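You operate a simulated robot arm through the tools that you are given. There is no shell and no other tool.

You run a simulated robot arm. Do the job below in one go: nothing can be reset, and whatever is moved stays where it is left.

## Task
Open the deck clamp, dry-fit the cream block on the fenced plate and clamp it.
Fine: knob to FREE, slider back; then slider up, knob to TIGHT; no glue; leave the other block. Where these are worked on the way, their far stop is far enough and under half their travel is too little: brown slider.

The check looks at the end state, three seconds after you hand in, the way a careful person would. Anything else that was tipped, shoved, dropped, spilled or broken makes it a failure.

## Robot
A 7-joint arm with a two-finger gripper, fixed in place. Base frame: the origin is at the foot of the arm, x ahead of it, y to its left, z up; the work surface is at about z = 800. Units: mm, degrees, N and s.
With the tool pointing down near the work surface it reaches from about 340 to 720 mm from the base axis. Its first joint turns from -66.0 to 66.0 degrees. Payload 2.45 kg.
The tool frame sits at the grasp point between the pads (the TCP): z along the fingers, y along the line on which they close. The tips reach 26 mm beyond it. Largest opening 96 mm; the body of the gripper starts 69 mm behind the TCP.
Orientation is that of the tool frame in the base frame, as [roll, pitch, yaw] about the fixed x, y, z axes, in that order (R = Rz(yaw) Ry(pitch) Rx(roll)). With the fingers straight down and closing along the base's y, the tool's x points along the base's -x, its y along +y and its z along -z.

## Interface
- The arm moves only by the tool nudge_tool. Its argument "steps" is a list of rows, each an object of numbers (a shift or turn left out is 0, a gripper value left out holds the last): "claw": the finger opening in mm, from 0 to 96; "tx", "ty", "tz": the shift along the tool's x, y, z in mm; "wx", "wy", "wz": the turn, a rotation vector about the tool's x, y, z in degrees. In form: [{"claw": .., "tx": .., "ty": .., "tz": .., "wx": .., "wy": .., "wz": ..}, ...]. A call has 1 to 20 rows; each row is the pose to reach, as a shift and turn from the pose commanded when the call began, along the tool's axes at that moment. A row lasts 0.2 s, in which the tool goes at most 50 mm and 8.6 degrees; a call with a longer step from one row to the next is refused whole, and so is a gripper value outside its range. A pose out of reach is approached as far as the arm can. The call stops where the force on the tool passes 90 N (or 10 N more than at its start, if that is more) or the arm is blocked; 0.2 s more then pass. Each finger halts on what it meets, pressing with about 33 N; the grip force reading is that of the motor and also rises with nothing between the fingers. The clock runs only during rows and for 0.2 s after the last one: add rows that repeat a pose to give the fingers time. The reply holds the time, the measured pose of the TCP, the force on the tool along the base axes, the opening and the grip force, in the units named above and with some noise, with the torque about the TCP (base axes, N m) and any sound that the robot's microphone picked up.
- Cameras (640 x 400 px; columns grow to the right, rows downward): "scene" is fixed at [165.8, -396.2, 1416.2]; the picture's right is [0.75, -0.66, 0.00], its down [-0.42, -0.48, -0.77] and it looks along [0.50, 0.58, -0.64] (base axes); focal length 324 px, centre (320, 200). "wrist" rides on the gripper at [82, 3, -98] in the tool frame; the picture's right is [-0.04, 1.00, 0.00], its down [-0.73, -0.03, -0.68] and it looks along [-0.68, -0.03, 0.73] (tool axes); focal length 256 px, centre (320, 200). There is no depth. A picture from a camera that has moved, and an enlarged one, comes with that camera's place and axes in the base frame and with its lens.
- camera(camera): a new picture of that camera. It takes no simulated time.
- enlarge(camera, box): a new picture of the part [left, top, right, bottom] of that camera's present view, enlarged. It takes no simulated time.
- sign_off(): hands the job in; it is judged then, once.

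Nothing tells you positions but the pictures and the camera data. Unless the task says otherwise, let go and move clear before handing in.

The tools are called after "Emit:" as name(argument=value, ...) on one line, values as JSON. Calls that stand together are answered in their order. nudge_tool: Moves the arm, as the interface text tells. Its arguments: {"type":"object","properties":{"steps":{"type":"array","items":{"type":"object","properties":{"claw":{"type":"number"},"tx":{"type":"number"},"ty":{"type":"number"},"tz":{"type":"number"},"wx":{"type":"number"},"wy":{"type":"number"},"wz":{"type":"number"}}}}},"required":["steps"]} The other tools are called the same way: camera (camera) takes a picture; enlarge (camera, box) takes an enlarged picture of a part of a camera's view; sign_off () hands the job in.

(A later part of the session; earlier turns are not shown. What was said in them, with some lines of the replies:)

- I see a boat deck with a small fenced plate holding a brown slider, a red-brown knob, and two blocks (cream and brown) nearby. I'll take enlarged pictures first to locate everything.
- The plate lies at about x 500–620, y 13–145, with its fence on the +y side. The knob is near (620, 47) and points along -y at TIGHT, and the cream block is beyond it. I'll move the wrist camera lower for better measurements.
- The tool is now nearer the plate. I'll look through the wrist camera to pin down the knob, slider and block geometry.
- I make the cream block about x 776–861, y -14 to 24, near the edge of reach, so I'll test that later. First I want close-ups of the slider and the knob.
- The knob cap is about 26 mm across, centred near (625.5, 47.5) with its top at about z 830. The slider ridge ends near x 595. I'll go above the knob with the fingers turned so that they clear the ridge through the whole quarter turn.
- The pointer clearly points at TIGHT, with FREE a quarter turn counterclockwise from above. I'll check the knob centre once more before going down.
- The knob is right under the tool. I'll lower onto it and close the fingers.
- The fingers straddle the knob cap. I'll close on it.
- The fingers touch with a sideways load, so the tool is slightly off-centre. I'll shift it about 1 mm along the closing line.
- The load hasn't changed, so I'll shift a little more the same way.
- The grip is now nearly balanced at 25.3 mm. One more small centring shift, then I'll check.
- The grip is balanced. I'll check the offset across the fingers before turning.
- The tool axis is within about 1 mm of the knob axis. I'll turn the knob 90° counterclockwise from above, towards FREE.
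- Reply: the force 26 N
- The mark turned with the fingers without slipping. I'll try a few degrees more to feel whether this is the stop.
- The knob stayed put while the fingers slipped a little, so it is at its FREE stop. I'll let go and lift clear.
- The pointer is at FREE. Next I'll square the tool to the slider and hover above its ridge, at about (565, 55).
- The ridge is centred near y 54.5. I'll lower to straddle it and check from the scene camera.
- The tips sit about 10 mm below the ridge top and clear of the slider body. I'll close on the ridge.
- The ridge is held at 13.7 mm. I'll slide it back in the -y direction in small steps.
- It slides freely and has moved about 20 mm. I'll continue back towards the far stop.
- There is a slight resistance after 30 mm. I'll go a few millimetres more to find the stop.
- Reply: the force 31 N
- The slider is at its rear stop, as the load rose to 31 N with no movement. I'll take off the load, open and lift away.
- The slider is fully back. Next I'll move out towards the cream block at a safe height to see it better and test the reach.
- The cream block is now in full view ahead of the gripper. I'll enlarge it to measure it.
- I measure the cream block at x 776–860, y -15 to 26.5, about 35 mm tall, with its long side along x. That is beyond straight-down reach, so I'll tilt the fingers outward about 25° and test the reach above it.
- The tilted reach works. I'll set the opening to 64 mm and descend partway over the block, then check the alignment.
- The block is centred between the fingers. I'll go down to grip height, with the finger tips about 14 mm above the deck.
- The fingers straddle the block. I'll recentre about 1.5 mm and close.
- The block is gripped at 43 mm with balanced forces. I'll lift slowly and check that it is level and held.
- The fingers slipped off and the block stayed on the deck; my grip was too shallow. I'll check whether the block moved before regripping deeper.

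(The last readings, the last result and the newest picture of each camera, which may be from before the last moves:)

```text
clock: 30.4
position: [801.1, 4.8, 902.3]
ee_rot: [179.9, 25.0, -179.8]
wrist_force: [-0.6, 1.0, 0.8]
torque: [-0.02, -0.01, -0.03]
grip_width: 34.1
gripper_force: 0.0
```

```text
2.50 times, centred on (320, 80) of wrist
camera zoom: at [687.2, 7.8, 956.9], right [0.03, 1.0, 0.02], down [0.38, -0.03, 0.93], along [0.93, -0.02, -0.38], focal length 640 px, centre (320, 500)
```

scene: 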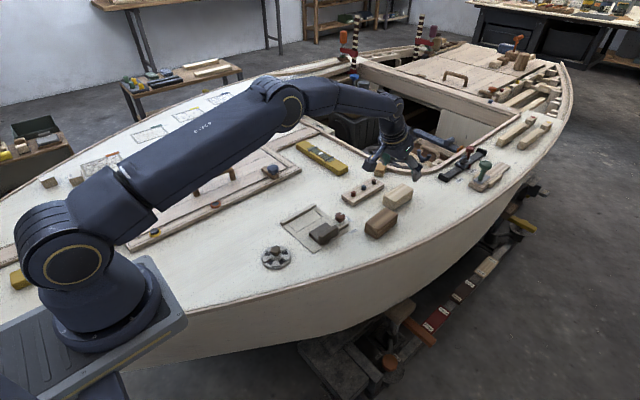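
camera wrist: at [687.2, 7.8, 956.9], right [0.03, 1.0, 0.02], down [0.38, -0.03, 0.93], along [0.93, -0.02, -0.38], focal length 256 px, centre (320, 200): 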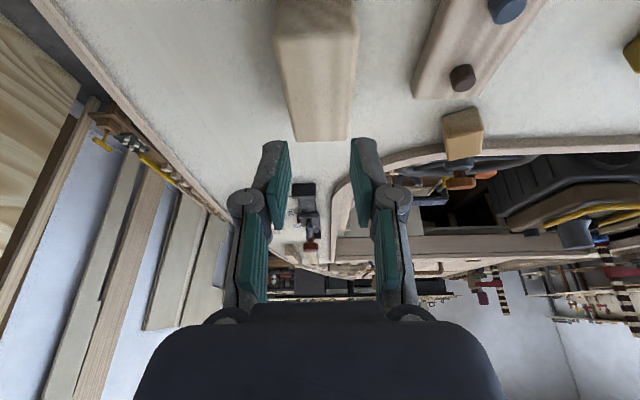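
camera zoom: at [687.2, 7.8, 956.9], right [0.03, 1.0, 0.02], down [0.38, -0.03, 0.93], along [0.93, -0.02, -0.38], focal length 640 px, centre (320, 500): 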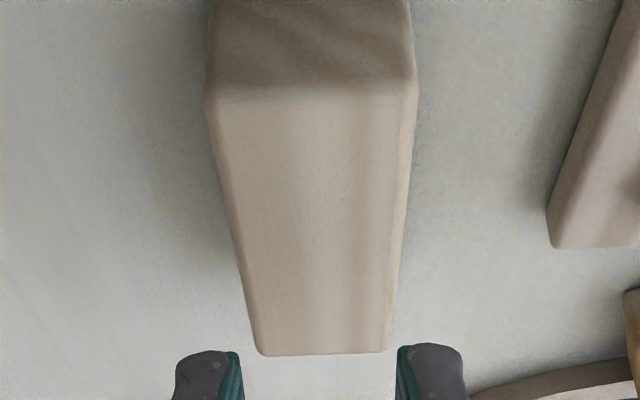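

The block has shifted only about 2 mm and is upright. I'll open, go about 10 mm deeper and a bit further along the block, and regrip.

Emit:
nudge_tool(steps=[{"claw": 64}, {"claw": 64, "ty": 1.7, "tx": -6, "tz": 2.7}, {"claw": 64, "ty": 1.7, "tx": 0, "tz": 17}, {"ty": 1.7, "tx": 6, "tz": 32}, {"ty": 1.7, "tx": 12, "tz": 46}, {"ty": 1.7, "tx": 16, "tz": 55}, {"ty": 1.7, "tx": 19, "tz": 62}, {"ty": 1.7, "tx": 20.7, "tz": 65.7}, {"ty": 1.7, "tx": 20.7, "tz": 65.7}, {"ty": 1.7, "tx": 20.7, "tz": 65.7}])

Emit:
enlarge(camera="scene", box=[350, 160, 446, 220])

Emit:
camera(camera="wrist")

```text
clock: 32.6
position: [811.9, 7.8, 832.5]
ee_rot: [-180.0, 25.0, -179.8]
wrist_force: [0.2, 0.6, -0.1]
torque: [0.0, -0.02, 0.0]
grip_width: 64.1
gripper_force: 0.2
```

```text
6.67 times, centred on (398, 190) of scene
camera zoom: at [165.8, -396.2, 1416.2], right [0.75, -0.66, 0.0], down [-0.42, -0.48, -0.77], along [0.5, 0.58, -0.64], focal length 2163 px, centre (-200, 267)
```

zoom: 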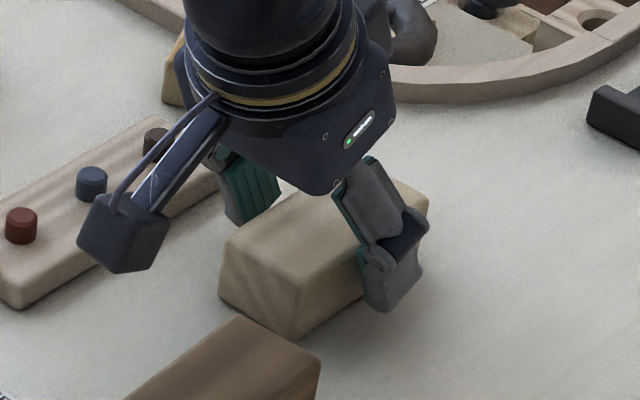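

```text
taken
camera wrist: at [696.8, 10.5, 888.2], right [0.03, 1.0, 0.02], down [0.38, -0.03, 0.93], along [0.93, -0.02, -0.38], focal length 256 px, centre (320, 200)
```

wrist: 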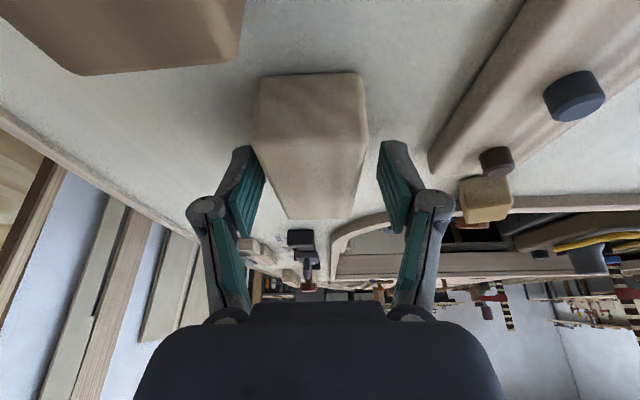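

The fingers are now deeper and well placed. I'll close and let the grip settle.

Emit:
nudge_tool(steps=[{"claw": 30, "ty": -1}, {"claw": 30, "ty": -1}, {"claw": 30, "ty": -1}, {"claw": 30, "ty": -1}, {"claw": 30, "ty": -1}])

Emit:
camera(camera="wrist")

```text
clock: 33.8
position: [812.6, 7.3, 833.8]
ee_rot: [180.0, 25.0, -179.9]
wrist_force: [-0.7, -0.1, 3.2]
torque: [0.0, 0.02, -0.02]
grip_width: 43.0
gripper_force: 33.4
```

```text
taken
camera wrist: at [696.9, 9.4, 888.3], right [0.03, 1.0, 0.02], down [0.38, -0.03, 0.93], along [0.93, -0.02, -0.38], focal length 256 px, centre (320, 200)
```

wrist: 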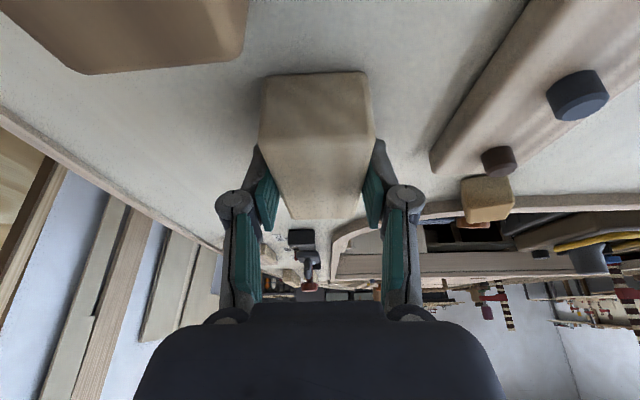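

The grip is firm at 43 mm. I'll lift slowly by 8 mm and check.

Emit:
nudge_tool(steps=[{"claw": 30, "tx": -0.8, "tz": -1.8}, {"tx": -1.7, "tz": -3.6}, {"tx": -2.5, "tz": -5.4}, {"tx": -3.4, "tz": -7.2}, {"tx": -3.4, "tz": -7.2}])

Emit:
enlarge(camera="scene", box=[350, 160, 446, 220])

```text
clock: 35.0
position: [812.0, 8.3, 841.9]
ee_rot: [-180.0, 25.0, -179.8]
wrist_force: [0.3, -0.2, -1.2]
torque: [0.04, 0.01, -0.01]
grip_width: 43.2
gripper_force: 33.0
```

```text
6.67 times, centred on (398, 190) of scene
camera zoom: at [165.9, -396.2, 1416.2], right [0.75, -0.66, 0.0], down [-0.42, -0.48, -0.77], along [0.5, 0.58, -0.64], focal length 2163 px, centre (-200, 267)
```

zoom: 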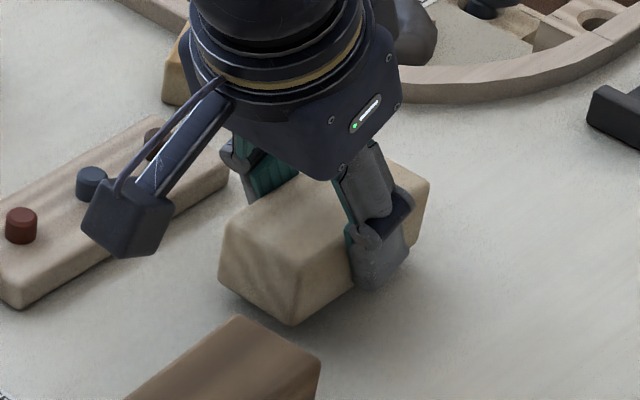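

The load reads about 1.2 N down and a shadow has opened under the block, so it is off the deck. I'll keep lifting slowly.

Emit:
nudge_tool(steps=[{"claw": 30, "tx": -1.3, "tz": -2.7}, {"tx": -2.5, "tz": -5.4}, {"tx": -3.8, "tz": -8.2}, {"tx": -5.1, "tz": -10.9}, {"tx": -6.3, "tz": -13.6}, {"tx": -8.5, "tz": -18.1}, {"tx": -8.5, "tz": -18.1}])

Emit:
enlarge(camera="scene", box=[350, 150, 446, 210])

Emit:
camera(camera="wrist")

```text
clock: 36.6
position: [813.0, 5.7, 860.9]
ee_rot: [180.0, 25.0, -179.7]
wrist_force: [-0.2, 0.1, -0.7]
torque: [0.0, -0.02, -0.05]
grip_width: 43.3
gripper_force: 33.2
```

```text
6.67 times, centred on (398, 180) of scene
camera zoom: at [165.9, -396.2, 1416.2], right [0.75, -0.66, 0.0], down [-0.42, -0.48, -0.77], along [0.5, 0.58, -0.64], focal length 2163 px, centre (-200, 333)
```

zoom: 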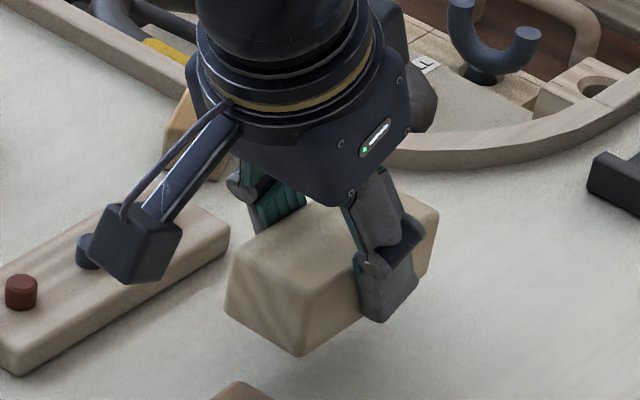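

```text
taken
camera wrist: at [697.2, 9.0, 916.2], right [0.03, 1.0, 0.02], down [0.38, -0.03, 0.93], along [0.93, -0.02, -0.38], focal length 256 px, centre (320, 200)
```

wrist: 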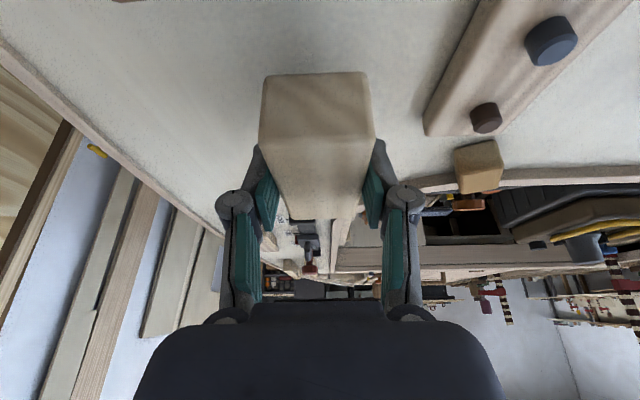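

The block is held level and squarely. I'll lift to about z 920 and carry it over to the plate, between the fence and the slider.

Emit:
nudge_tool(steps=[{"claw": 30, "tx": -6.3, "tz": -13.6}, {"tx": -12.7, "tz": -27.2}, {"tx": -19, "tz": -40.8}, {"tx": -13.2, "ty": 4, "tz": -56.7}, {"tx": 5.8, "ty": 12.5, "tz": -67.8}, {"tx": 27.6, "ty": 21.5, "tz": -78}, {"tx": 50.2, "ty": 31, "tz": -88.6}, {"tx": 72.9, "ty": 40, "tz": -99.1}, {"tx": 95.5, "ty": 49, "tz": -109.7}, {"tx": 118.2, "ty": 58.5, "tz": -120.3}, {"tx": 140.8, "ty": 68, "tz": -130.9}, {"tx": 163.5, "ty": 77, "tz": -141.4}, {"tx": 186.1, "ty": 86.5, "tz": -152}, {"tx": 201.5, "ty": 92.5, "tz": -159.2}, {"tx": 208.8, "ty": 95.5, "tz": -162.6}, {"tx": 208.8, "ty": 95.5, "tz": -162.6}])

Emit:
enlarge(camera="scene", box=[260, 150, 388, 240])

Emit:
camera(camera="wrist")

```text
clock: 40.0
position: [552.7, 100.9, 921.9]
ee_rot: [-180.0, 25.1, -179.9]
wrist_force: [-0.3, 0.2, -1.2]
torque: [0.0, 0.0, -0.01]
grip_width: 43.0
gripper_force: 33.1
```

```text
4.44 times, centred on (324, 195) of scene
camera zoom: at [165.9, -396.2, 1416.2], right [0.75, -0.66, 0.0], down [-0.42, -0.48, -0.77], along [0.5, 0.58, -0.64], focal length 1442 px, centre (302, 222)
```

zoom: 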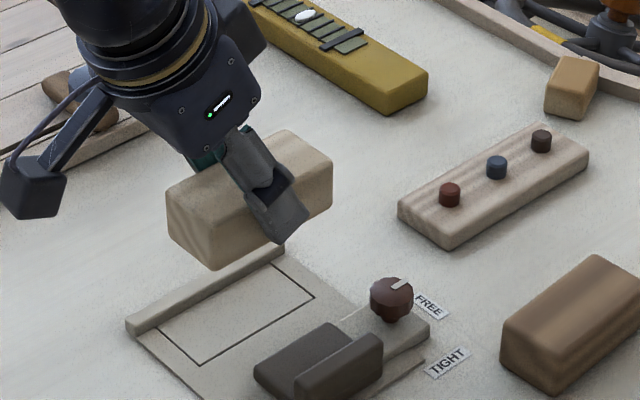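

```text
taken
camera wrist: at [438.8, 103.7, 975.7], right [0.03, 1.0, 0.02], down [0.38, -0.03, 0.93], along [0.93, -0.02, -0.38], focal length 256 px, centre (320, 200)
```

wrist: 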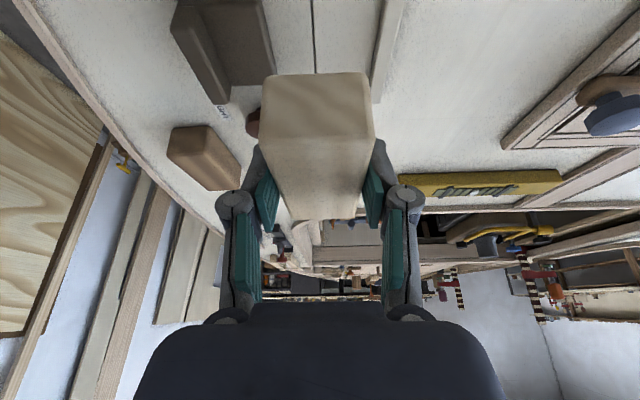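

Everything lines up: block ends at x 517 and 602, outline about x 516–606, fence face y≈140, slider face y≈65. I'll lower to just above the plate with the block midway between them.

Emit:
nudge_tool(steps=[{"claw": 30, "tx": 5, "ty": 1.2, "tz": 13.5}, {"tx": 11, "ty": 1.2, "tz": 27.5}, {"tx": 18, "ty": 1.2, "tz": 43}, {"tx": 24, "ty": 1.2, "tz": 56}, {"tx": 29.1, "ty": 1.2, "tz": 65.9}, {"tx": 29.1, "ty": 1.2, "tz": 65.9}])

Emit:
enlarge(camera="scene", box=[260, 185, 356, 245])

Emit:
camera(camera="wrist")

```text
clock: 41.4
position: [555.3, 102.8, 848.7]
ee_rot: [179.9, 25.1, -179.9]
wrist_force: [-1.2, 0.5, -0.9]
torque: [-0.02, 0.02, 0.0]
grip_width: 43.0
gripper_force: 32.9
```

```text
6.67 times, centred on (308, 215) of scene
camera zoom: at [165.9, -396.2, 1416.2], right [0.75, -0.66, 0.0], down [-0.42, -0.48, -0.77], along [0.5, 0.58, -0.64], focal length 2163 px, centre (400, 100)
```

zoom: 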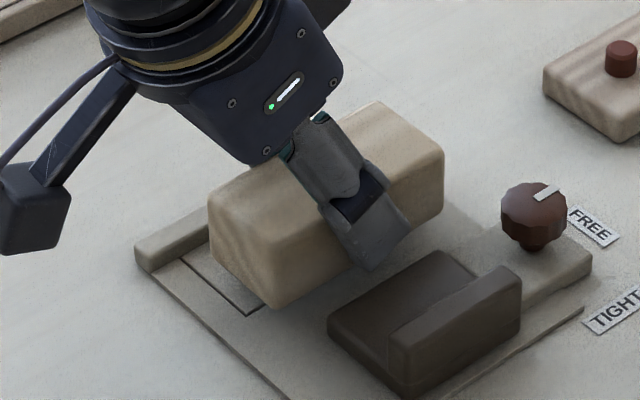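

```text
taken
camera wrist: at [440.6, 105.3, 902.9], right [0.03, 1.0, 0.02], down [0.38, -0.03, 0.93], along [0.93, -0.02, -0.38], focal length 256 px, centre (320, 200)
```

wrist: 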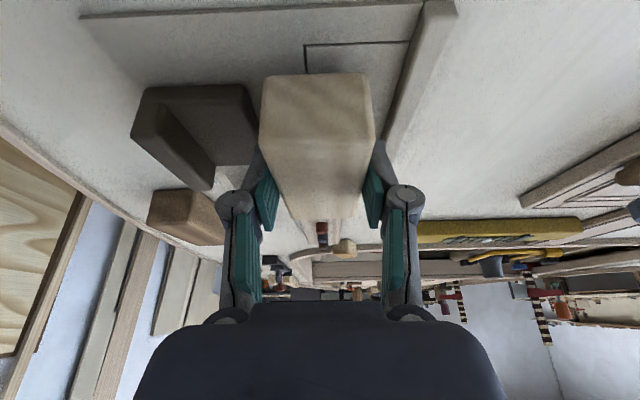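

The block hovers just over its place. I'll enlarge the wrist view to confirm the gap between the fence and the outer finger.

Emit:
enlarge(camera="wrist", box=[240, 20, 480, 170])

Emit:
enlarge(camera="scene", box=[275, 190, 347, 235])

```text
2.67 times, centred on (360, 95) of wrist
camera zoom: at [440.6, 105.3, 902.9], right [0.03, 1.0, 0.02], down [0.38, -0.03, 0.93], along [0.93, -0.02, -0.38], focal length 683 px, centre (213, 480)
```

zoom: 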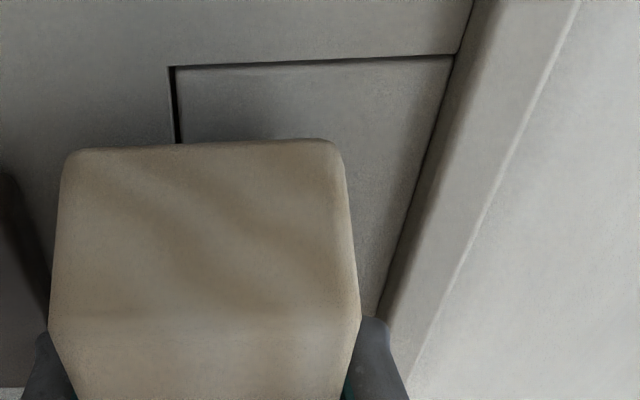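

```text
8.89 times, centred on (311, 212) of scene
camera zoom: at [165.9, -396.2, 1416.2], right [0.75, -0.66, 0.0], down [-0.42, -0.48, -0.77], along [0.5, 0.58, -0.64], focal length 2884 px, centre (400, 89)
```

zoom: 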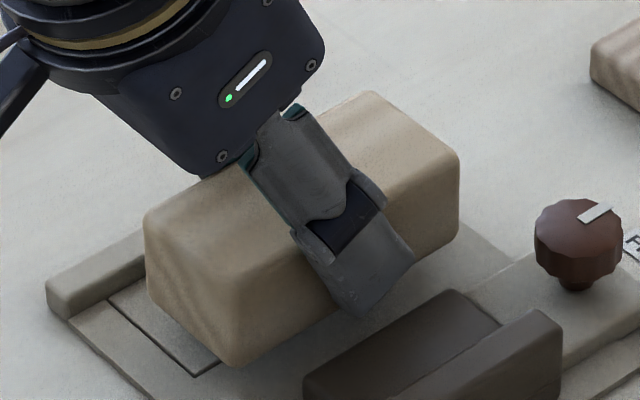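

There is about 8 mm at the fence side and 4 mm at the slider side. I'll shift 1.5 mm towards the fence and lower in small steps until the block touches.

Emit:
nudge_tool(steps=[{"claw": 30, "tx": 1.7, "ty": 1.5, "tz": 2.5}, {"tx": 3, "ty": 1.5, "tz": 5.3}, {"tx": 4.3, "ty": 1.5, "tz": 8}, {"tx": 4.7, "ty": 1.5, "tz": 8.9}, {"tx": 4.7, "ty": 1.5, "tz": 8.9}])

```text
clock: 42.6
position: [553.3, 103.9, 837.3]
ee_rot: [-180.0, 25.0, -179.9]
wrist_force: [-0.6, -0.3, -0.6]
torque: [-0.02, -0.01, 0.02]
grip_width: 43.0
gripper_force: 33.1
```

No contact yet at z≈838. I'll continue down in 1 mm steps.

Emit:
nudge_tool(steps=[{"claw": 30, "tx": 0.4, "tz": 0.9}, {"tx": 0.8, "tz": 1.8}, {"tx": 0.8, "tz": 1.8}])

Emit:
enlarge(camera="scene", box=[275, 190, 347, 235])

```text
clock: 43.4
position: [556.0, 104.9, 837.4]
ee_rot: [179.9, 25.1, -179.9]
wrist_force: [-3.1, -0.9, 8.8]
torque: [-0.08, 0.11, -0.08]
grip_width: 43.3
gripper_force: 33.2
```

```text
8.89 times, centred on (311, 212) of scene
camera zoom: at [165.6, -396.3, 1416.2], right [0.75, -0.66, 0.0], down [-0.42, -0.48, -0.77], along [0.5, 0.58, -0.64], focal length 2884 px, centre (400, 89)
```

zoom: 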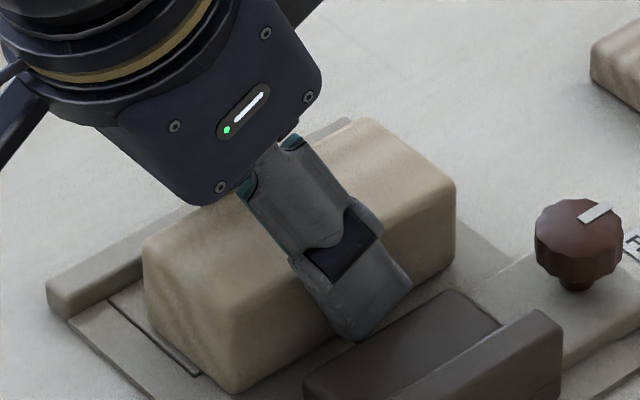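

The block has touched down, with 9 N upward on the tool. I'll open just a few millimetres so the fingers stay clear of fence and slider, then lift.

Emit:
nudge_tool(steps=[{"claw": 49}, {"claw": 49}, {"claw": 49}])

Emit:
enlarge(camera="scene", box=[275, 190, 347, 235])

Emit:
camera(camera="wrist")

```text
clock: 44.2
position: [555.4, 103.7, 836.1]
ee_rot: [180.0, 24.9, -179.7]
wrist_force: [-0.4, 2.2, -0.8]
torque: [0.09, 0.03, -0.02]
grip_width: 47.7
gripper_force: 0.0
```

```text
8.89 times, centred on (311, 212) of scene
camera zoom: at [165.9, -396.2, 1416.2], right [0.75, -0.66, 0.0], down [-0.42, -0.48, -0.77], along [0.5, 0.58, -0.64], focal length 2884 px, centre (400, 89)
```

zoom: 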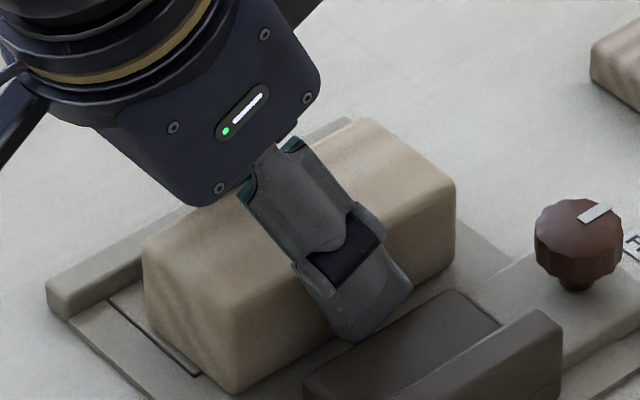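

```text
taken
camera wrist: at [440.1, 106.8, 891.0], right [0.03, 1.0, 0.02], down [0.38, -0.03, 0.93], along [0.93, -0.02, -0.38], focal length 256 px, centre (320, 200)
```

wrist: 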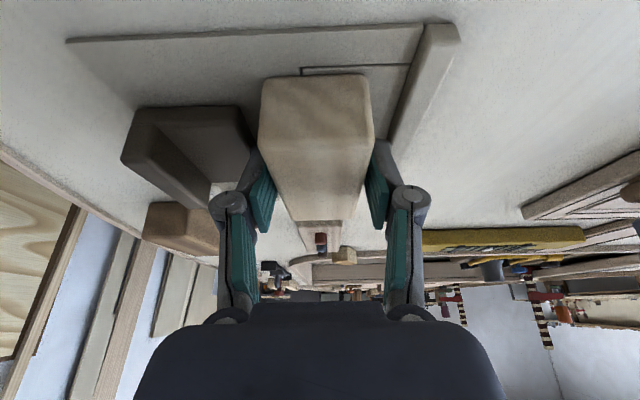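

The fingers are free of the block. I'll lift straight up slowly.

Emit:
nudge_tool(steps=[{"claw": 48, "tx": -2.1, "tz": -4.5}, {"tx": -4.2, "tz": -9.1}, {"tx": -8.5, "tz": -18.1}, {"tx": -16.9, "tz": -36.2}, {"tx": -29.6, "tz": -63.4}, {"tx": -38, "tz": -81.5}, {"tx": -38, "tz": -81.5}])

Emit:
enlarge(camera="scene", box=[265, 190, 361, 250])

Emit:
camera(camera="wrist")

```text
clock: 45.8
position: [554.5, 104.1, 926.6]
ee_rot: [180.0, 24.9, -179.8]
wrist_force: [0.1, 0.3, 0.6]
torque: [0.02, 0.0, 0.0]
grip_width: 48.1
gripper_force: 0.0
```

```text
6.67 times, centred on (313, 220) of scene
camera zoom: at [165.8, -396.2, 1416.2], right [0.75, -0.66, 0.0], down [-0.42, -0.48, -0.77], along [0.5, 0.58, -0.64], focal length 2163 px, centre (367, 67)
```

zoom: 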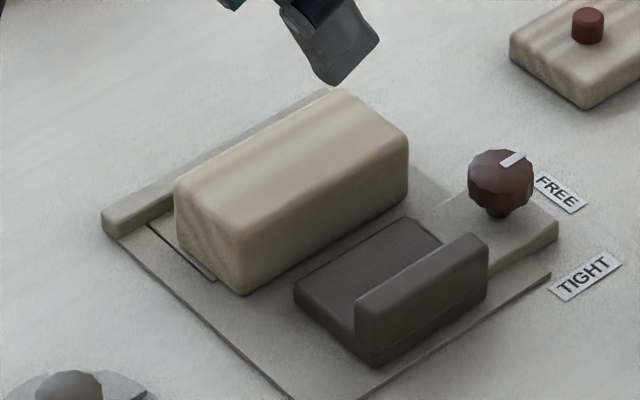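

```text
taken
camera wrist: at [439.9, 106.4, 981.8], right [0.03, 1.0, 0.02], down [0.38, -0.03, 0.93], along [0.93, -0.02, -0.38], focal length 256 px, centre (320, 200)
```

wrist: 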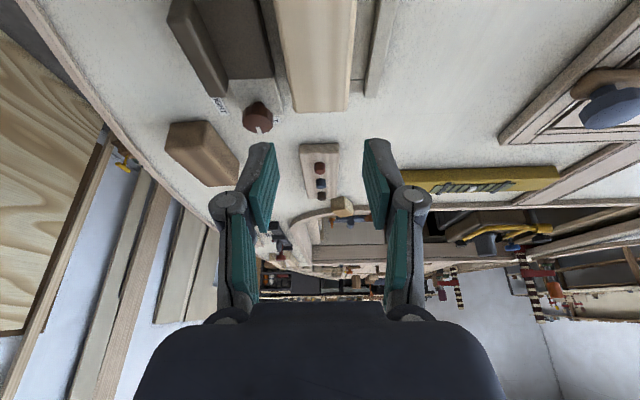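

The block stands upright on the plate. I'll straighten the tool and move over to look down at both block and slider.

Emit:
nudge_tool(steps=[{"claw": 48, "tx": -2, "ty": -16, "tz": 0.8, "wy": 6}, {"tx": -4, "ty": -32, "tz": 1.7, "wy": 12}, {"tx": -6, "ty": -48, "tz": 2.5, "wy": 18}, {"tx": -8, "ty": -64, "tz": 3.4, "wy": 24}, {"tx": -9.1, "ty": -80, "tz": 4.2, "wy": 25}, {"tx": -9.1, "ty": -80, "tz": 4.2, "wy": 25}, {"tx": -9.1, "ty": -80, "tz": 4.2, "wy": 25}])

Emit:
camera(camera="wrist")

Emit:
enlarge(camera="wrist", box=[290, 0, 450, 160])

Emit:
enlarge(camera="scene", box=[265, 190, 361, 250])

```text
clock: 47.4
position: [565.2, 24.2, 926.2]
ee_rot: [-179.9, 0.0, -179.8]
wrist_force: [-0.9, 0.1, 1.4]
torque: [0.01, -0.02, -0.02]
grip_width: 48.0
gripper_force: 0.0
```

```text
taken
camera wrist: at [484.0, 26.8, 1025.0], right [0.04, 1.0, 0.0], down [0.73, -0.03, 0.68], along [0.68, -0.03, -0.73], focal length 256 px, centre (320, 200)
```

wrist: 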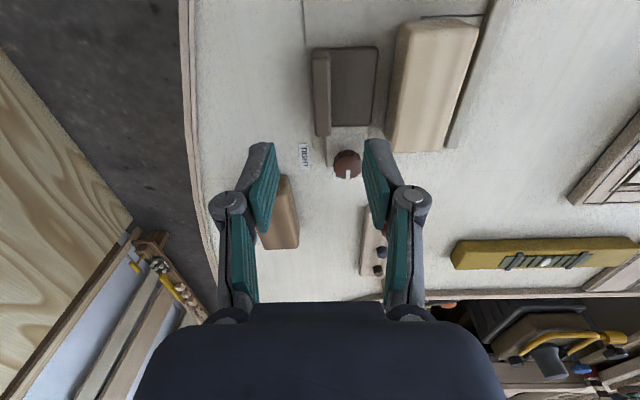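

```text
2.50 times, centred on (370, 80) of wrist
camera zoom: at [484.0, 26.8, 1025.0], right [0.04, 1.0, 0.0], down [0.73, -0.03, 0.68], along [0.68, -0.03, -0.73], focal length 640 px, centre (195, 500)
```

zoom: 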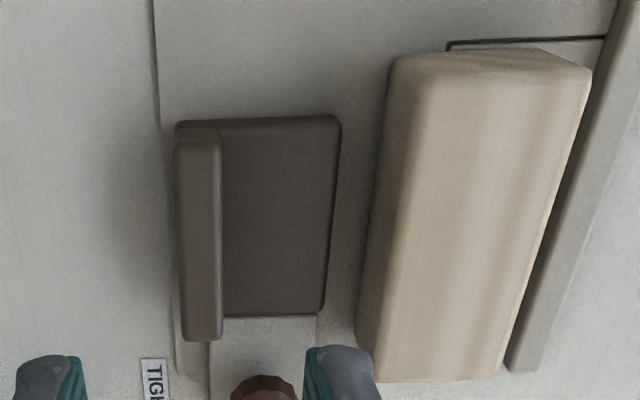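

```text
6.67 times, centred on (313, 220) of scene
camera zoom: at [165.8, -396.2, 1416.2], right [0.75, -0.66, 0.0], down [-0.42, -0.48, -0.77], along [0.5, 0.58, -0.64], focal length 2163 px, centre (367, 67)
```

zoom: 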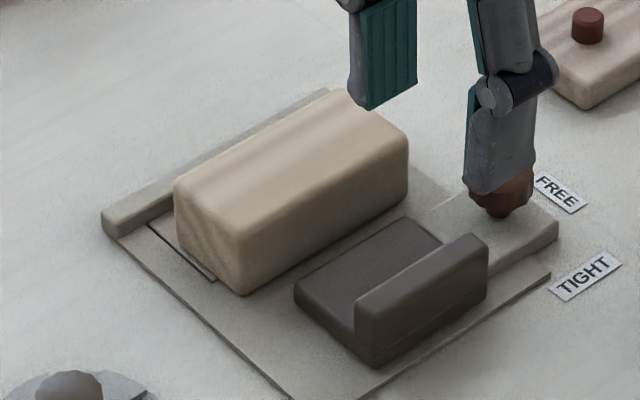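

The block sits inside the outline lengthwise and parallel to the fence. Now I'll lower over the slider ridge at y≈24 and grip it.

Emit:
nudge_tool(steps=[{"claw": 40, "tz": 20}, {"claw": 40, "tz": 40}, {"tz": 60}, {"tz": 75}, {"tz": 81}, {"tz": 81}, {"claw": 6, "tz": 81}, {"claw": 6, "tz": 81}, {"claw": 6, "tz": 81}, {"claw": 6, "tz": 81}, {"claw": 6, "tz": 81}])

```text
clock: 49.8
position: [566.1, 25.6, 844.5]
ee_rot: [179.8, 0.1, -179.8]
wrist_force: [1.0, 18.5, -7.7]
torque: [0.45, -0.35, -0.48]
grip_width: 13.9
gripper_force: 39.6
```

The ridge is gripped. I'll slide it forward towards the block.

Emit:
nudge_tool(steps=[{"claw": 6, "ty": 2}, {"ty": 5}, {"ty": 8}, {"ty": 11}, {"ty": 14}, {"ty": 17}, {"ty": 20}, {"ty": 20}])

Emit:
enlarge(camera="scene", box=[265, 190, 361, 250])

```text
clock: 51.6
position: [564.5, 43.9, 846.3]
ee_rot: [179.9, 0.0, -179.8]
wrist_force: [2.5, -1.9, -2.4]
torque: [-0.06, 0.63, -0.35]
grip_width: 13.9
gripper_force: 40.8
```

```text
6.67 times, centred on (313, 220) of scene
camera zoom: at [166.0, -396.2, 1416.2], right [0.75, -0.66, 0.0], down [-0.42, -0.48, -0.77], along [0.5, 0.58, -0.64], focal length 2163 px, centre (367, 67)
```

zoom: 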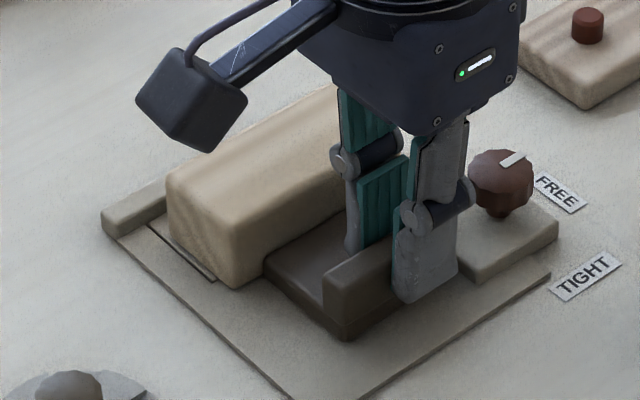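

The slider has met the block and is pushing it squarely. I'll continue in small steps until the fence stops it.

Emit:
nudge_tool(steps=[{"claw": 6, "ty": 2}, {"ty": 4}, {"ty": 6}, {"ty": 8}, {"ty": 9}, {"ty": 9}])

Emit:
enlarge(camera="scene", box=[265, 190, 361, 250])

```text
clock: 53.0
position: [565.6, 53.4, 846.3]
ee_rot: [-179.9, -0.2, -179.8]
wrist_force: [-1.1, -1.9, -5.5]
torque: [-0.03, -0.55, -0.35]
grip_width: 13.5
gripper_force: 39.9
```

```text
6.67 times, centred on (313, 220) of scene
camera zoom: at [165.9, -396.2, 1416.2], right [0.75, -0.66, 0.0], down [-0.42, -0.48, -0.77], along [0.5, 0.58, -0.64], focal length 2163 px, centre (367, 67)
```

zoom: 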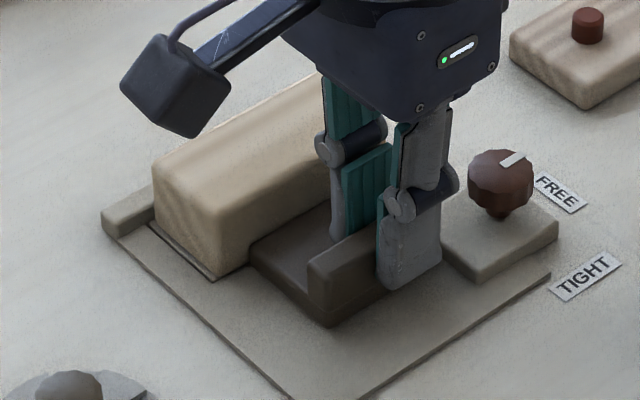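

The block is nearly at the fence. I'll go on in finer steps while watching the force.

Emit:
nudge_tool(steps=[{"claw": 6, "ty": 1}, {"ty": 2}, {"ty": 3}, {"ty": 3}])

Emit:
enlarge(camera="scene", box=[265, 190, 361, 250])

```text
clock: 54.0
position: [564.8, 56.2, 844.9]
ee_rot: [180.0, 0.0, -179.9]
wrist_force: [2.6, -2.5, -4.6]
torque: [-0.06, 0.67, -0.3]
grip_width: 13.6
gripper_force: 40.5
```

```text
6.67 times, centred on (313, 220) of scene
camera zoom: at [166.0, -396.2, 1416.2], right [0.75, -0.66, 0.0], down [-0.42, -0.48, -0.77], along [0.5, 0.58, -0.64], focal length 2163 px, centre (367, 67)
```

zoom: 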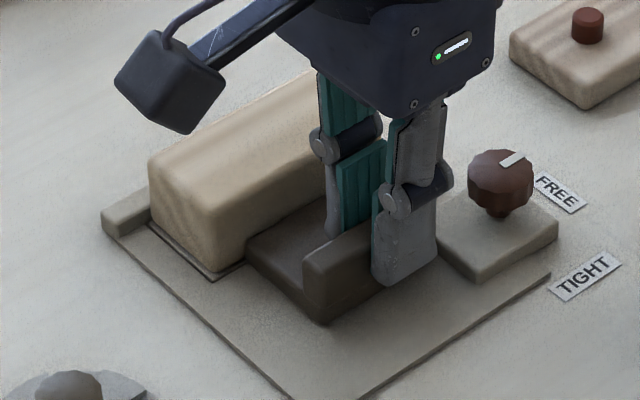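

Still light resistance, so the block is still sliding. I'll take 1 mm steps until the force rises.

Emit:
nudge_tool(steps=[{"claw": 6, "ty": 0.7}, {"ty": 1.4}, {"ty": 2}, {"ty": 2}])

```text
clock: 55.0
position: [565.3, 56.3, 846.2]
ee_rot: [-179.8, 0.0, -179.9]
wrist_force: [-2.9, -18.1, -2.1]
torque: [-0.49, -0.39, -0.16]
grip_width: 13.8
gripper_force: 40.1
```

The force jumped to 18 N with no more travel, so the block is against the fence. A last 0.8 mm of push seats it, then I'll look.

Emit:
nudge_tool(steps=[{"claw": 6, "ty": 0.8}, {"ty": 0.8}])

Emit:
enlarge(camera="scene", box=[275, 195, 347, 240])

Emit:
camera(camera="wrist")

```text
clock: 55.6
position: [565.9, 55.1, 845.1]
ee_rot: [-179.8, 0.0, 179.9]
wrist_force: [-3.3, -24.4, -1.9]
torque: [-0.59, -0.27, -0.01]
grip_width: 14.0
gripper_force: 40.3
```

```text
8.89 times, centred on (311, 218) of scene
camera zoom: at [165.8, -396.8, 1416.0], right [0.75, -0.66, 0.0], down [-0.42, -0.48, -0.77], along [0.5, 0.58, -0.64], focal length 2884 px, centre (400, 44)
```

zoom: 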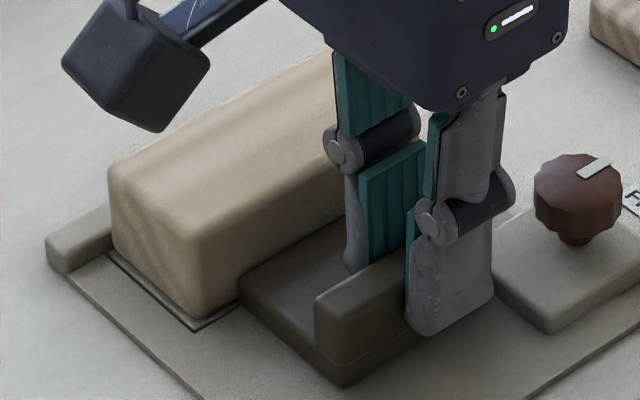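

```text
taken
camera wrist: at [484.4, 59.2, 944.0], right [0.04, 1.0, 0.0], down [0.73, -0.03, 0.68], along [0.68, -0.03, -0.73], focal length 256 px, centre (320, 200)
```

wrist: 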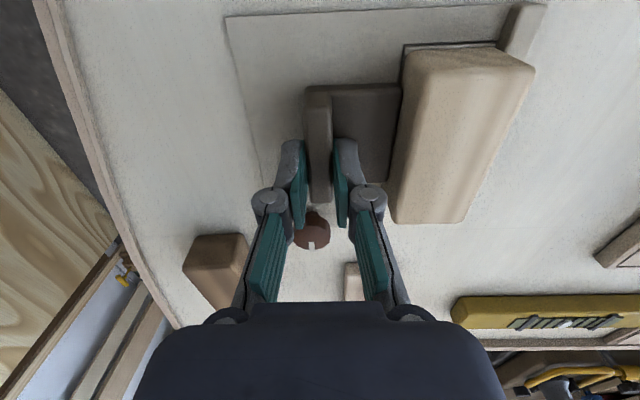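

The block is flat against the fence inside the outline and the slider is against it. I'll open the fingers and lift off.

Emit:
nudge_tool(steps=[{"claw": 40}, {"claw": 40}, {"claw": 40}, {"claw": 40, "tz": -20}, {"claw": 40, "tz": -55}, {"claw": 40, "tz": -55}])

Emit:
enlarge(camera="scene", box=[275, 195, 347, 240])

Emit:
camera(camera="wrist")

```text
clock: 57.0
position: [565.9, 58.0, 901.2]
ee_rot: [-180.0, 0.0, -179.8]
wrist_force: [-0.5, -0.8, -0.9]
torque: [0.01, 0.01, -0.02]
grip_width: 40.1
gripper_force: 0.0
```

```text
8.89 times, centred on (311, 218) of scene
camera zoom: at [165.8, -396.2, 1416.2], right [0.75, -0.66, 0.0], down [-0.42, -0.48, -0.77], along [0.5, 0.58, -0.64], focal length 2884 px, centre (400, 44)
```

zoom: 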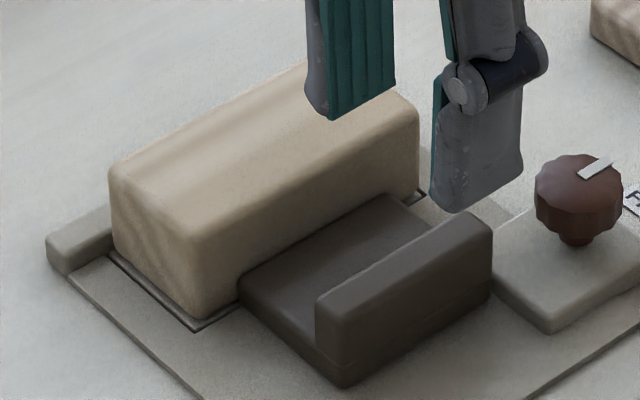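

```text
taken
camera wrist: at [483.8, 61.0, 999.7], right [0.04, 1.0, 0.0], down [0.73, -0.03, 0.68], along [0.68, -0.03, -0.73], focal length 256 px, centre (320, 200)
```

wrist: 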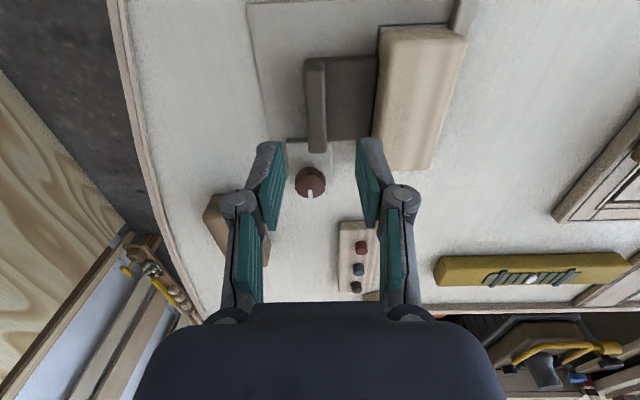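

The clamp is closed up against the block. Now I'll go over the knob with the fingers turned to start the clockwise turn to TIGHT.

Emit:
nudge_tool(steps=[{"claw": 40, "tx": -12, "ty": -2, "wz": -7}, {"tx": -24, "ty": -4, "wz": -14}, {"tx": -36, "ty": -6.5, "wz": -21}, {"tx": -48, "ty": -8.5, "wz": -28}, {"tx": -57.5, "ty": -10.5, "wz": -35}, {"tx": -57.5, "ty": -10.5, "wz": -35}, {"claw": 38, "tx": -57.5, "ty": -10.5, "wz": -35}])

Emit:
enlarge(camera="wrist", box=[256, 60, 384, 140])

```text
clock: 58.6
position: [621.8, 48.8, 901.1]
ee_rot: [-180.0, -0.1, -144.8]
wrist_force: [0.2, 0.1, -0.1]
torque: [-0.02, 0.01, 0.02]
grip_width: 38.2
gripper_force: 0.2
```

```text
5.00 times, centred on (320, 100) of wrist
camera zoom: at [554.6, 3.5, 999.0], right [-0.54, 0.84, 0.0], down [0.62, 0.4, 0.68], along [0.57, 0.37, -0.73], focal length 1280 px, centre (320, 700)
```

zoom: 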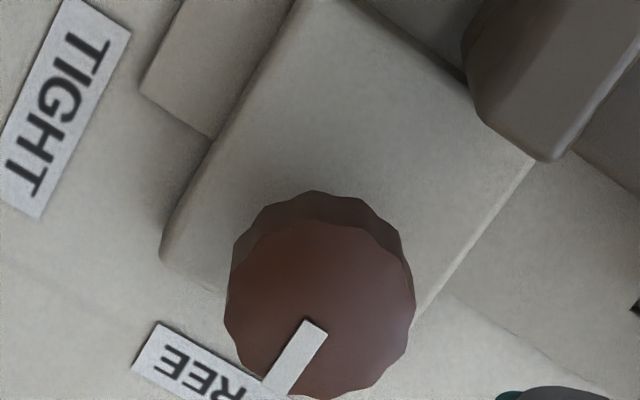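

The knob is within a millimetre of the tool axis. I'll descend with a 0.9 mm correction and close on it.

Emit:
nudge_tool(steps=[{"claw": 38, "tx": -0.5, "ty": -0.9, "tz": 15}, {"tx": -0.5, "ty": -0.9, "tz": 30}, {"tx": -0.5, "ty": -0.9, "tz": 45}, {"tx": -0.5, "ty": -0.9, "tz": 58.5}, {"tx": -0.5, "ty": -0.9, "tz": 58.5}, {"claw": 18, "tx": -0.5, "ty": -0.9, "tz": 58.5}, {"claw": 18, "tx": -0.5, "ty": -0.9, "tz": 58.5}, {"claw": 18, "tx": -0.5, "ty": -0.9, "tz": 58.5}, {"claw": 18, "tx": -0.5, "ty": -0.9, "tz": 58.5}])

```text
clock: 60.6
position: [623.5, 48.2, 841.9]
ee_rot: [-179.9, 0.1, -144.8]
wrist_force: [-1.1, 1.8, -2.4]
torque: [0.02, -0.01, -0.04]
grip_width: 25.1
gripper_force: 44.8
```

The grip is balanced. I'll turn the knob clockwise from above, from FREE to TIGHT.

Emit:
nudge_tool(steps=[{"claw": 18, "wz": 8}, {"wz": 16}, {"wz": 24}, {"wz": 32}, {"wz": 40}, {"wz": 48}, {"wz": 56}, {"wz": 64}, {"wz": 72}, {"wz": 80}, {"wz": 86}, {"wz": 90}, {"wz": 90}])

Emit:
enlarge(camera="wrist", box=[256, 120, 384, 200])

```text
clock: 63.4
position: [623.0, 47.1, 841.7]
ee_rot: [-179.9, 0.0, 125.1]
wrist_force: [-14.5, -9.7, 1.8]
torque: [0.04, 0.41, -0.02]
grip_width: 25.4
gripper_force: 44.9
```

```text
5.00 times, centred on (320, 160) of wrist
camera zoom: at [579.2, 115.2, 940.4], right [0.84, 0.54, 0.0], down [0.4, -0.62, 0.68], along [0.37, -0.57, -0.73], focal length 1280 px, centre (320, 400)
```

zoom: 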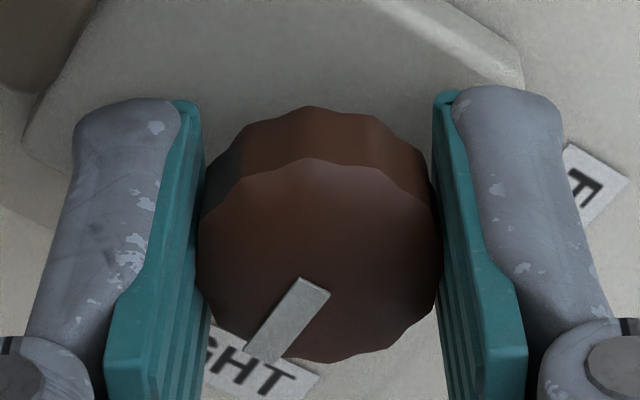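

The pointer is back at TIGHT. I'll turn a few degrees further to be sure it is home at its stop.

Emit:
nudge_tool(steps=[{"claw": 18, "wz": 3}, {"wz": 5}, {"wz": 5}])

Emit:
enlarge(camera="wrist", box=[256, 120, 384, 200])

```text
clock: 64.2
position: [623.6, 45.9, 841.4]
ee_rot: [-180.0, 0.1, 120.0]
wrist_force: [-14.2, -17.3, -1.2]
torque: [-0.53, 0.13, 0.01]
grip_width: 24.8
gripper_force: 45.3
```

```text
5.00 times, centred on (320, 160) of wrist
camera zoom: at [585.7, 118.1, 940.2], right [0.89, 0.47, 0.0], down [0.34, -0.65, 0.68], along [0.32, -0.6, -0.73], focal length 1280 px, centre (320, 400)
```

zoom: 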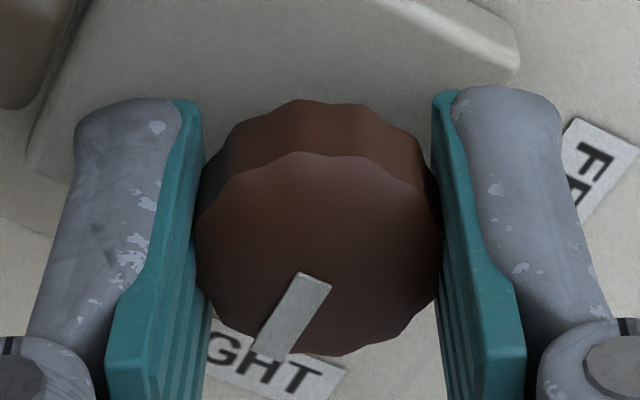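

The knob held still while the fingers slipped, so it is at the TIGHT stop. I'll release it and lift clear.

Emit:
nudge_tool(steps=[{"claw": 36}, {"claw": 36}, {"claw": 36, "tz": -10}, {"claw": 36, "tz": -40}, {"tz": -80}, {"tz": -100}, {"tz": -100}])

Emit:
enlarge(camera="scene", box=[265, 190, 361, 250])

Emit:
camera(camera="wrist")

```text
clock: 65.8
position: [623.7, 48.2, 942.4]
ee_rot: [180.0, 0.0, 120.1]
wrist_force: [-0.3, 0.1, 0.5]
torque: [0.0, -0.01, 0.04]
grip_width: 36.1
gripper_force: 0.0
```

```text
6.67 times, centred on (313, 220) of scene
camera zoom: at [165.8, -396.2, 1416.2], right [0.75, -0.66, 0.0], down [-0.42, -0.48, -0.77], along [0.5, 0.58, -0.64], focal length 2163 px, centre (367, 67)
```

zoom: 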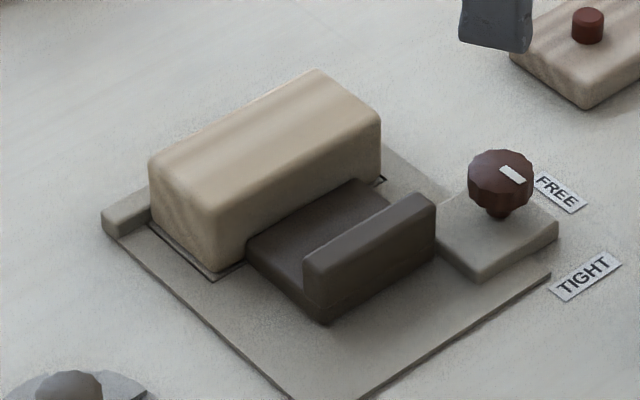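

```text
taken
camera wrist: at [586.0, 119.6, 1040.6], right [0.88, 0.47, 0.0], down [0.34, -0.65, 0.68], along [0.32, -0.6, -0.73], focal length 256 px, centre (320, 200)
```

wrist: 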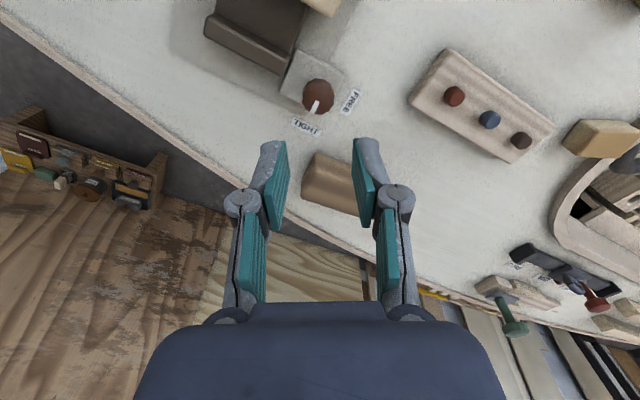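

The pointer is at TIGHT and the block is seated. I'll move back clear of the work and inspect the final state.

Emit:
nudge_tool(steps=[{"claw": 36, "tz": -40}, {"tx": 25, "ty": -20, "tz": -80, "wz": -8}, {"tx": 50, "ty": -45, "tz": -110, "wz": -16}, {"tx": 75, "ty": -70, "tz": -130, "wz": -24}, {"tx": 100, "ty": -95, "tz": -136, "wz": -32}, {"tx": 125, "ty": -120, "tz": -136, "wz": -40}, {"tx": 150, "ty": -145, "tz": -136, "wz": -48}, {"tx": 168, "ty": -170, "tz": -136, "wz": -56}, {"tx": 168, "ty": -170, "tz": -136, "wz": -60}, {"tx": 168, "ty": -170, "tz": -136, "wz": -60}])

Emit:
camera(camera="scene")

Emit:
camera(camera="wrist")

Emit:
enlarge(camera="scene", box=[280, 195, 344, 235])

```text
refused: row 2 steps farther than a row can; nothing moved
```

```text
taken
```

scene: 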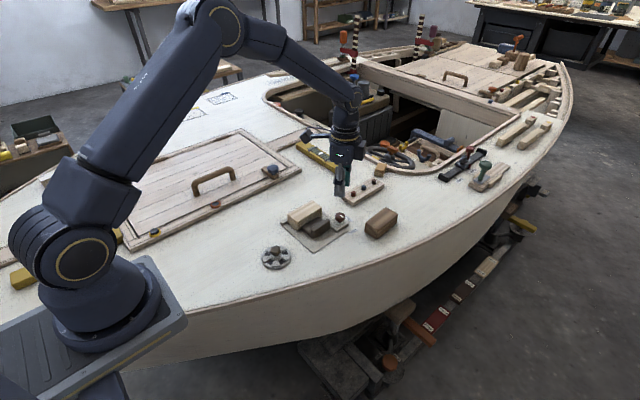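

```text
taken
camera wrist: at [586.0, 119.6, 1040.6], right [0.88, 0.47, 0.0], down [0.34, -0.65, 0.68], along [0.32, -0.6, -0.73], focal length 256 px, centre (320, 200)
```

wrist: 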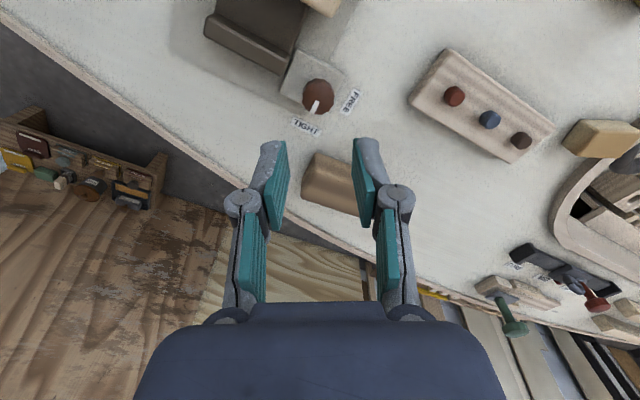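

```text
10.00 times, centred on (312, 215) of scene
camera zoom: at [165.8, -396.2, 1416.2], right [0.75, -0.66, 0.0], down [-0.42, -0.48, -0.77], along [0.5, 0.58, -0.64], focal length 3245 px, centre (400, 50)
```

zoom: 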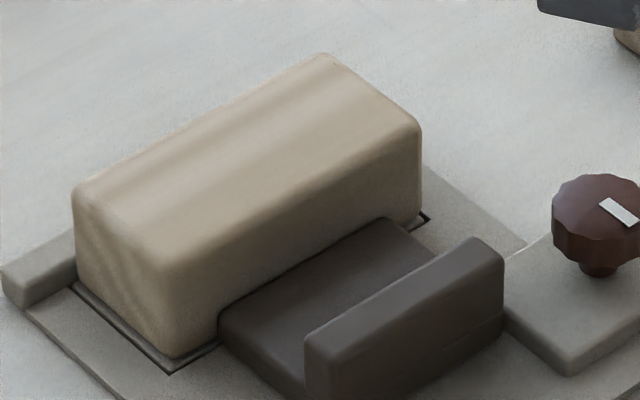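

That move was refused for a too-long step, so nothing moved. The block is centred in its outline with the slider up against it. I'll retreat in smaller steps.

Emit:
nudge_tool(steps=[{"claw": 36, "tz": -40}, {"tx": 17.3, "ty": -17.4, "tz": -49, "wz": -7.5}, {"tx": 34.6, "ty": -34.9, "tz": -58, "wz": -15}, {"tx": 51.9, "ty": -52.3, "tz": -67, "wz": -22.5}, {"tx": 69.2, "ty": -69.8, "tz": -76, "wz": -30}, {"tx": 86.4, "ty": -87.2, "tz": -85, "wz": -37.5}, {"tx": 103.7, "ty": -104.6, "tz": -94, "wz": -45}, {"tx": 121, "ty": -122, "tz": -103, "wz": -52.5}, {"tx": 138.3, "ty": -139.5, "tz": -110, "wz": -60}, {"tx": 138.3, "ty": -139.5, "tz": -110, "wz": -60}])

Emit:
camera(camera="wrist")

Emit:
enlarge(camera="wrist", box=[220, 120, 380, 220])

Emit:
enlarge(camera="scene", box=[240, 160, 440, 285])

```text
clock: 68.0
position: [432.0, 98.5, 1053.7]
ee_rot: [-180.0, 0.0, -179.7]
wrist_force: [-0.6, 1.0, -0.6]
torque: [0.03, 0.01, -0.01]
grip_width: 35.8
gripper_force: 0.0
```

```text
taken
camera wrist: at [351.6, 100.3, 1151.6], right [0.04, 1.0, 0.0], down [0.73, -0.03, 0.68], along [0.68, -0.02, -0.73], focal length 256 px, centre (320, 200)
```

wrist: 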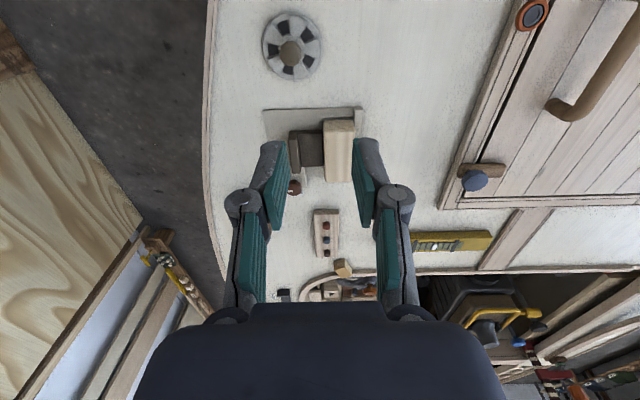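

```text
4.00 times, centred on (300, 170) of wrist
camera zoom: at [351.6, 100.3, 1151.6], right [0.04, 1.0, 0.0], down [0.73, -0.03, 0.68], along [0.68, -0.02, -0.73], focal length 1024 px, centre (400, 320)
```

zoom: 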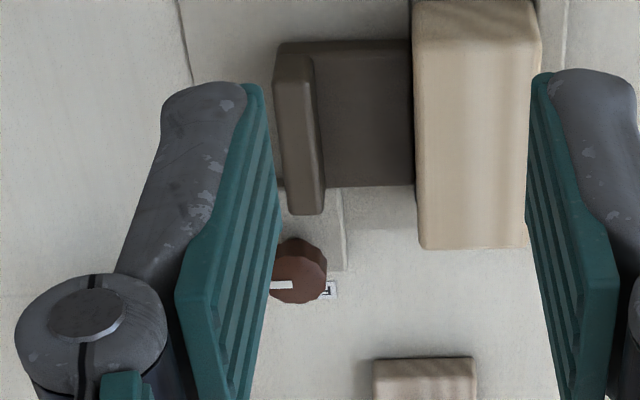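

```text
3.20 times, centred on (340, 222) of scene
camera zoom: at [165.8, -396.2, 1416.2], right [0.75, -0.66, 0.0], down [-0.42, -0.48, -0.77], along [0.5, 0.58, -0.64], focal length 1038 px, centre (256, 128)
```

zoom: 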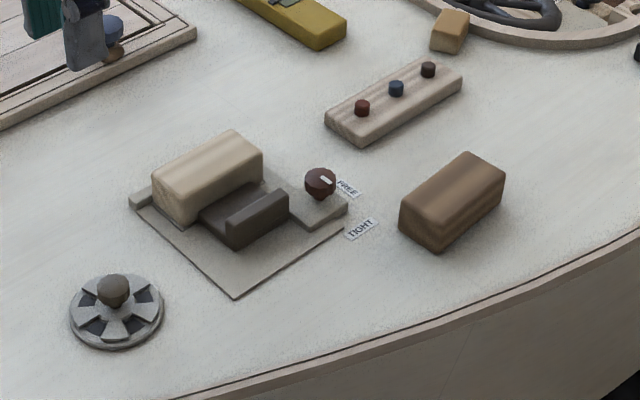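

The cream block sits in its outline against the fence with the slider up against it, and the knob pointer is at TIGHT. The brown block and everything else are where they were, and the arm is clear, so I'm handing in.

Emit:
sign_off()

```text
The job is handed in.
```

The cream block is dry-fitted and clamped, and I've handed the job in. I don't have the check's result.

- **Opening:** I turned the knob to FREE until it stopped, then slid the brown slider back about 30 mm to its rear stop.
- **Block:** The cream block sits inside its outline, flat against the fence. My first grip slipped off and shifted it about 2 mm on the deck. The second, deeper grip held.
- **Clamping:** I pushed the slider up until the block seated against the fence, with about 24 N at the end. Then I turned the knob to TIGHT until it stopped, and the pointer is at the TIGHT label.
- **The rest:** No glue was used. The brown block and the other fittings look unmoved in the last pictures, and the arm is clear of the work.
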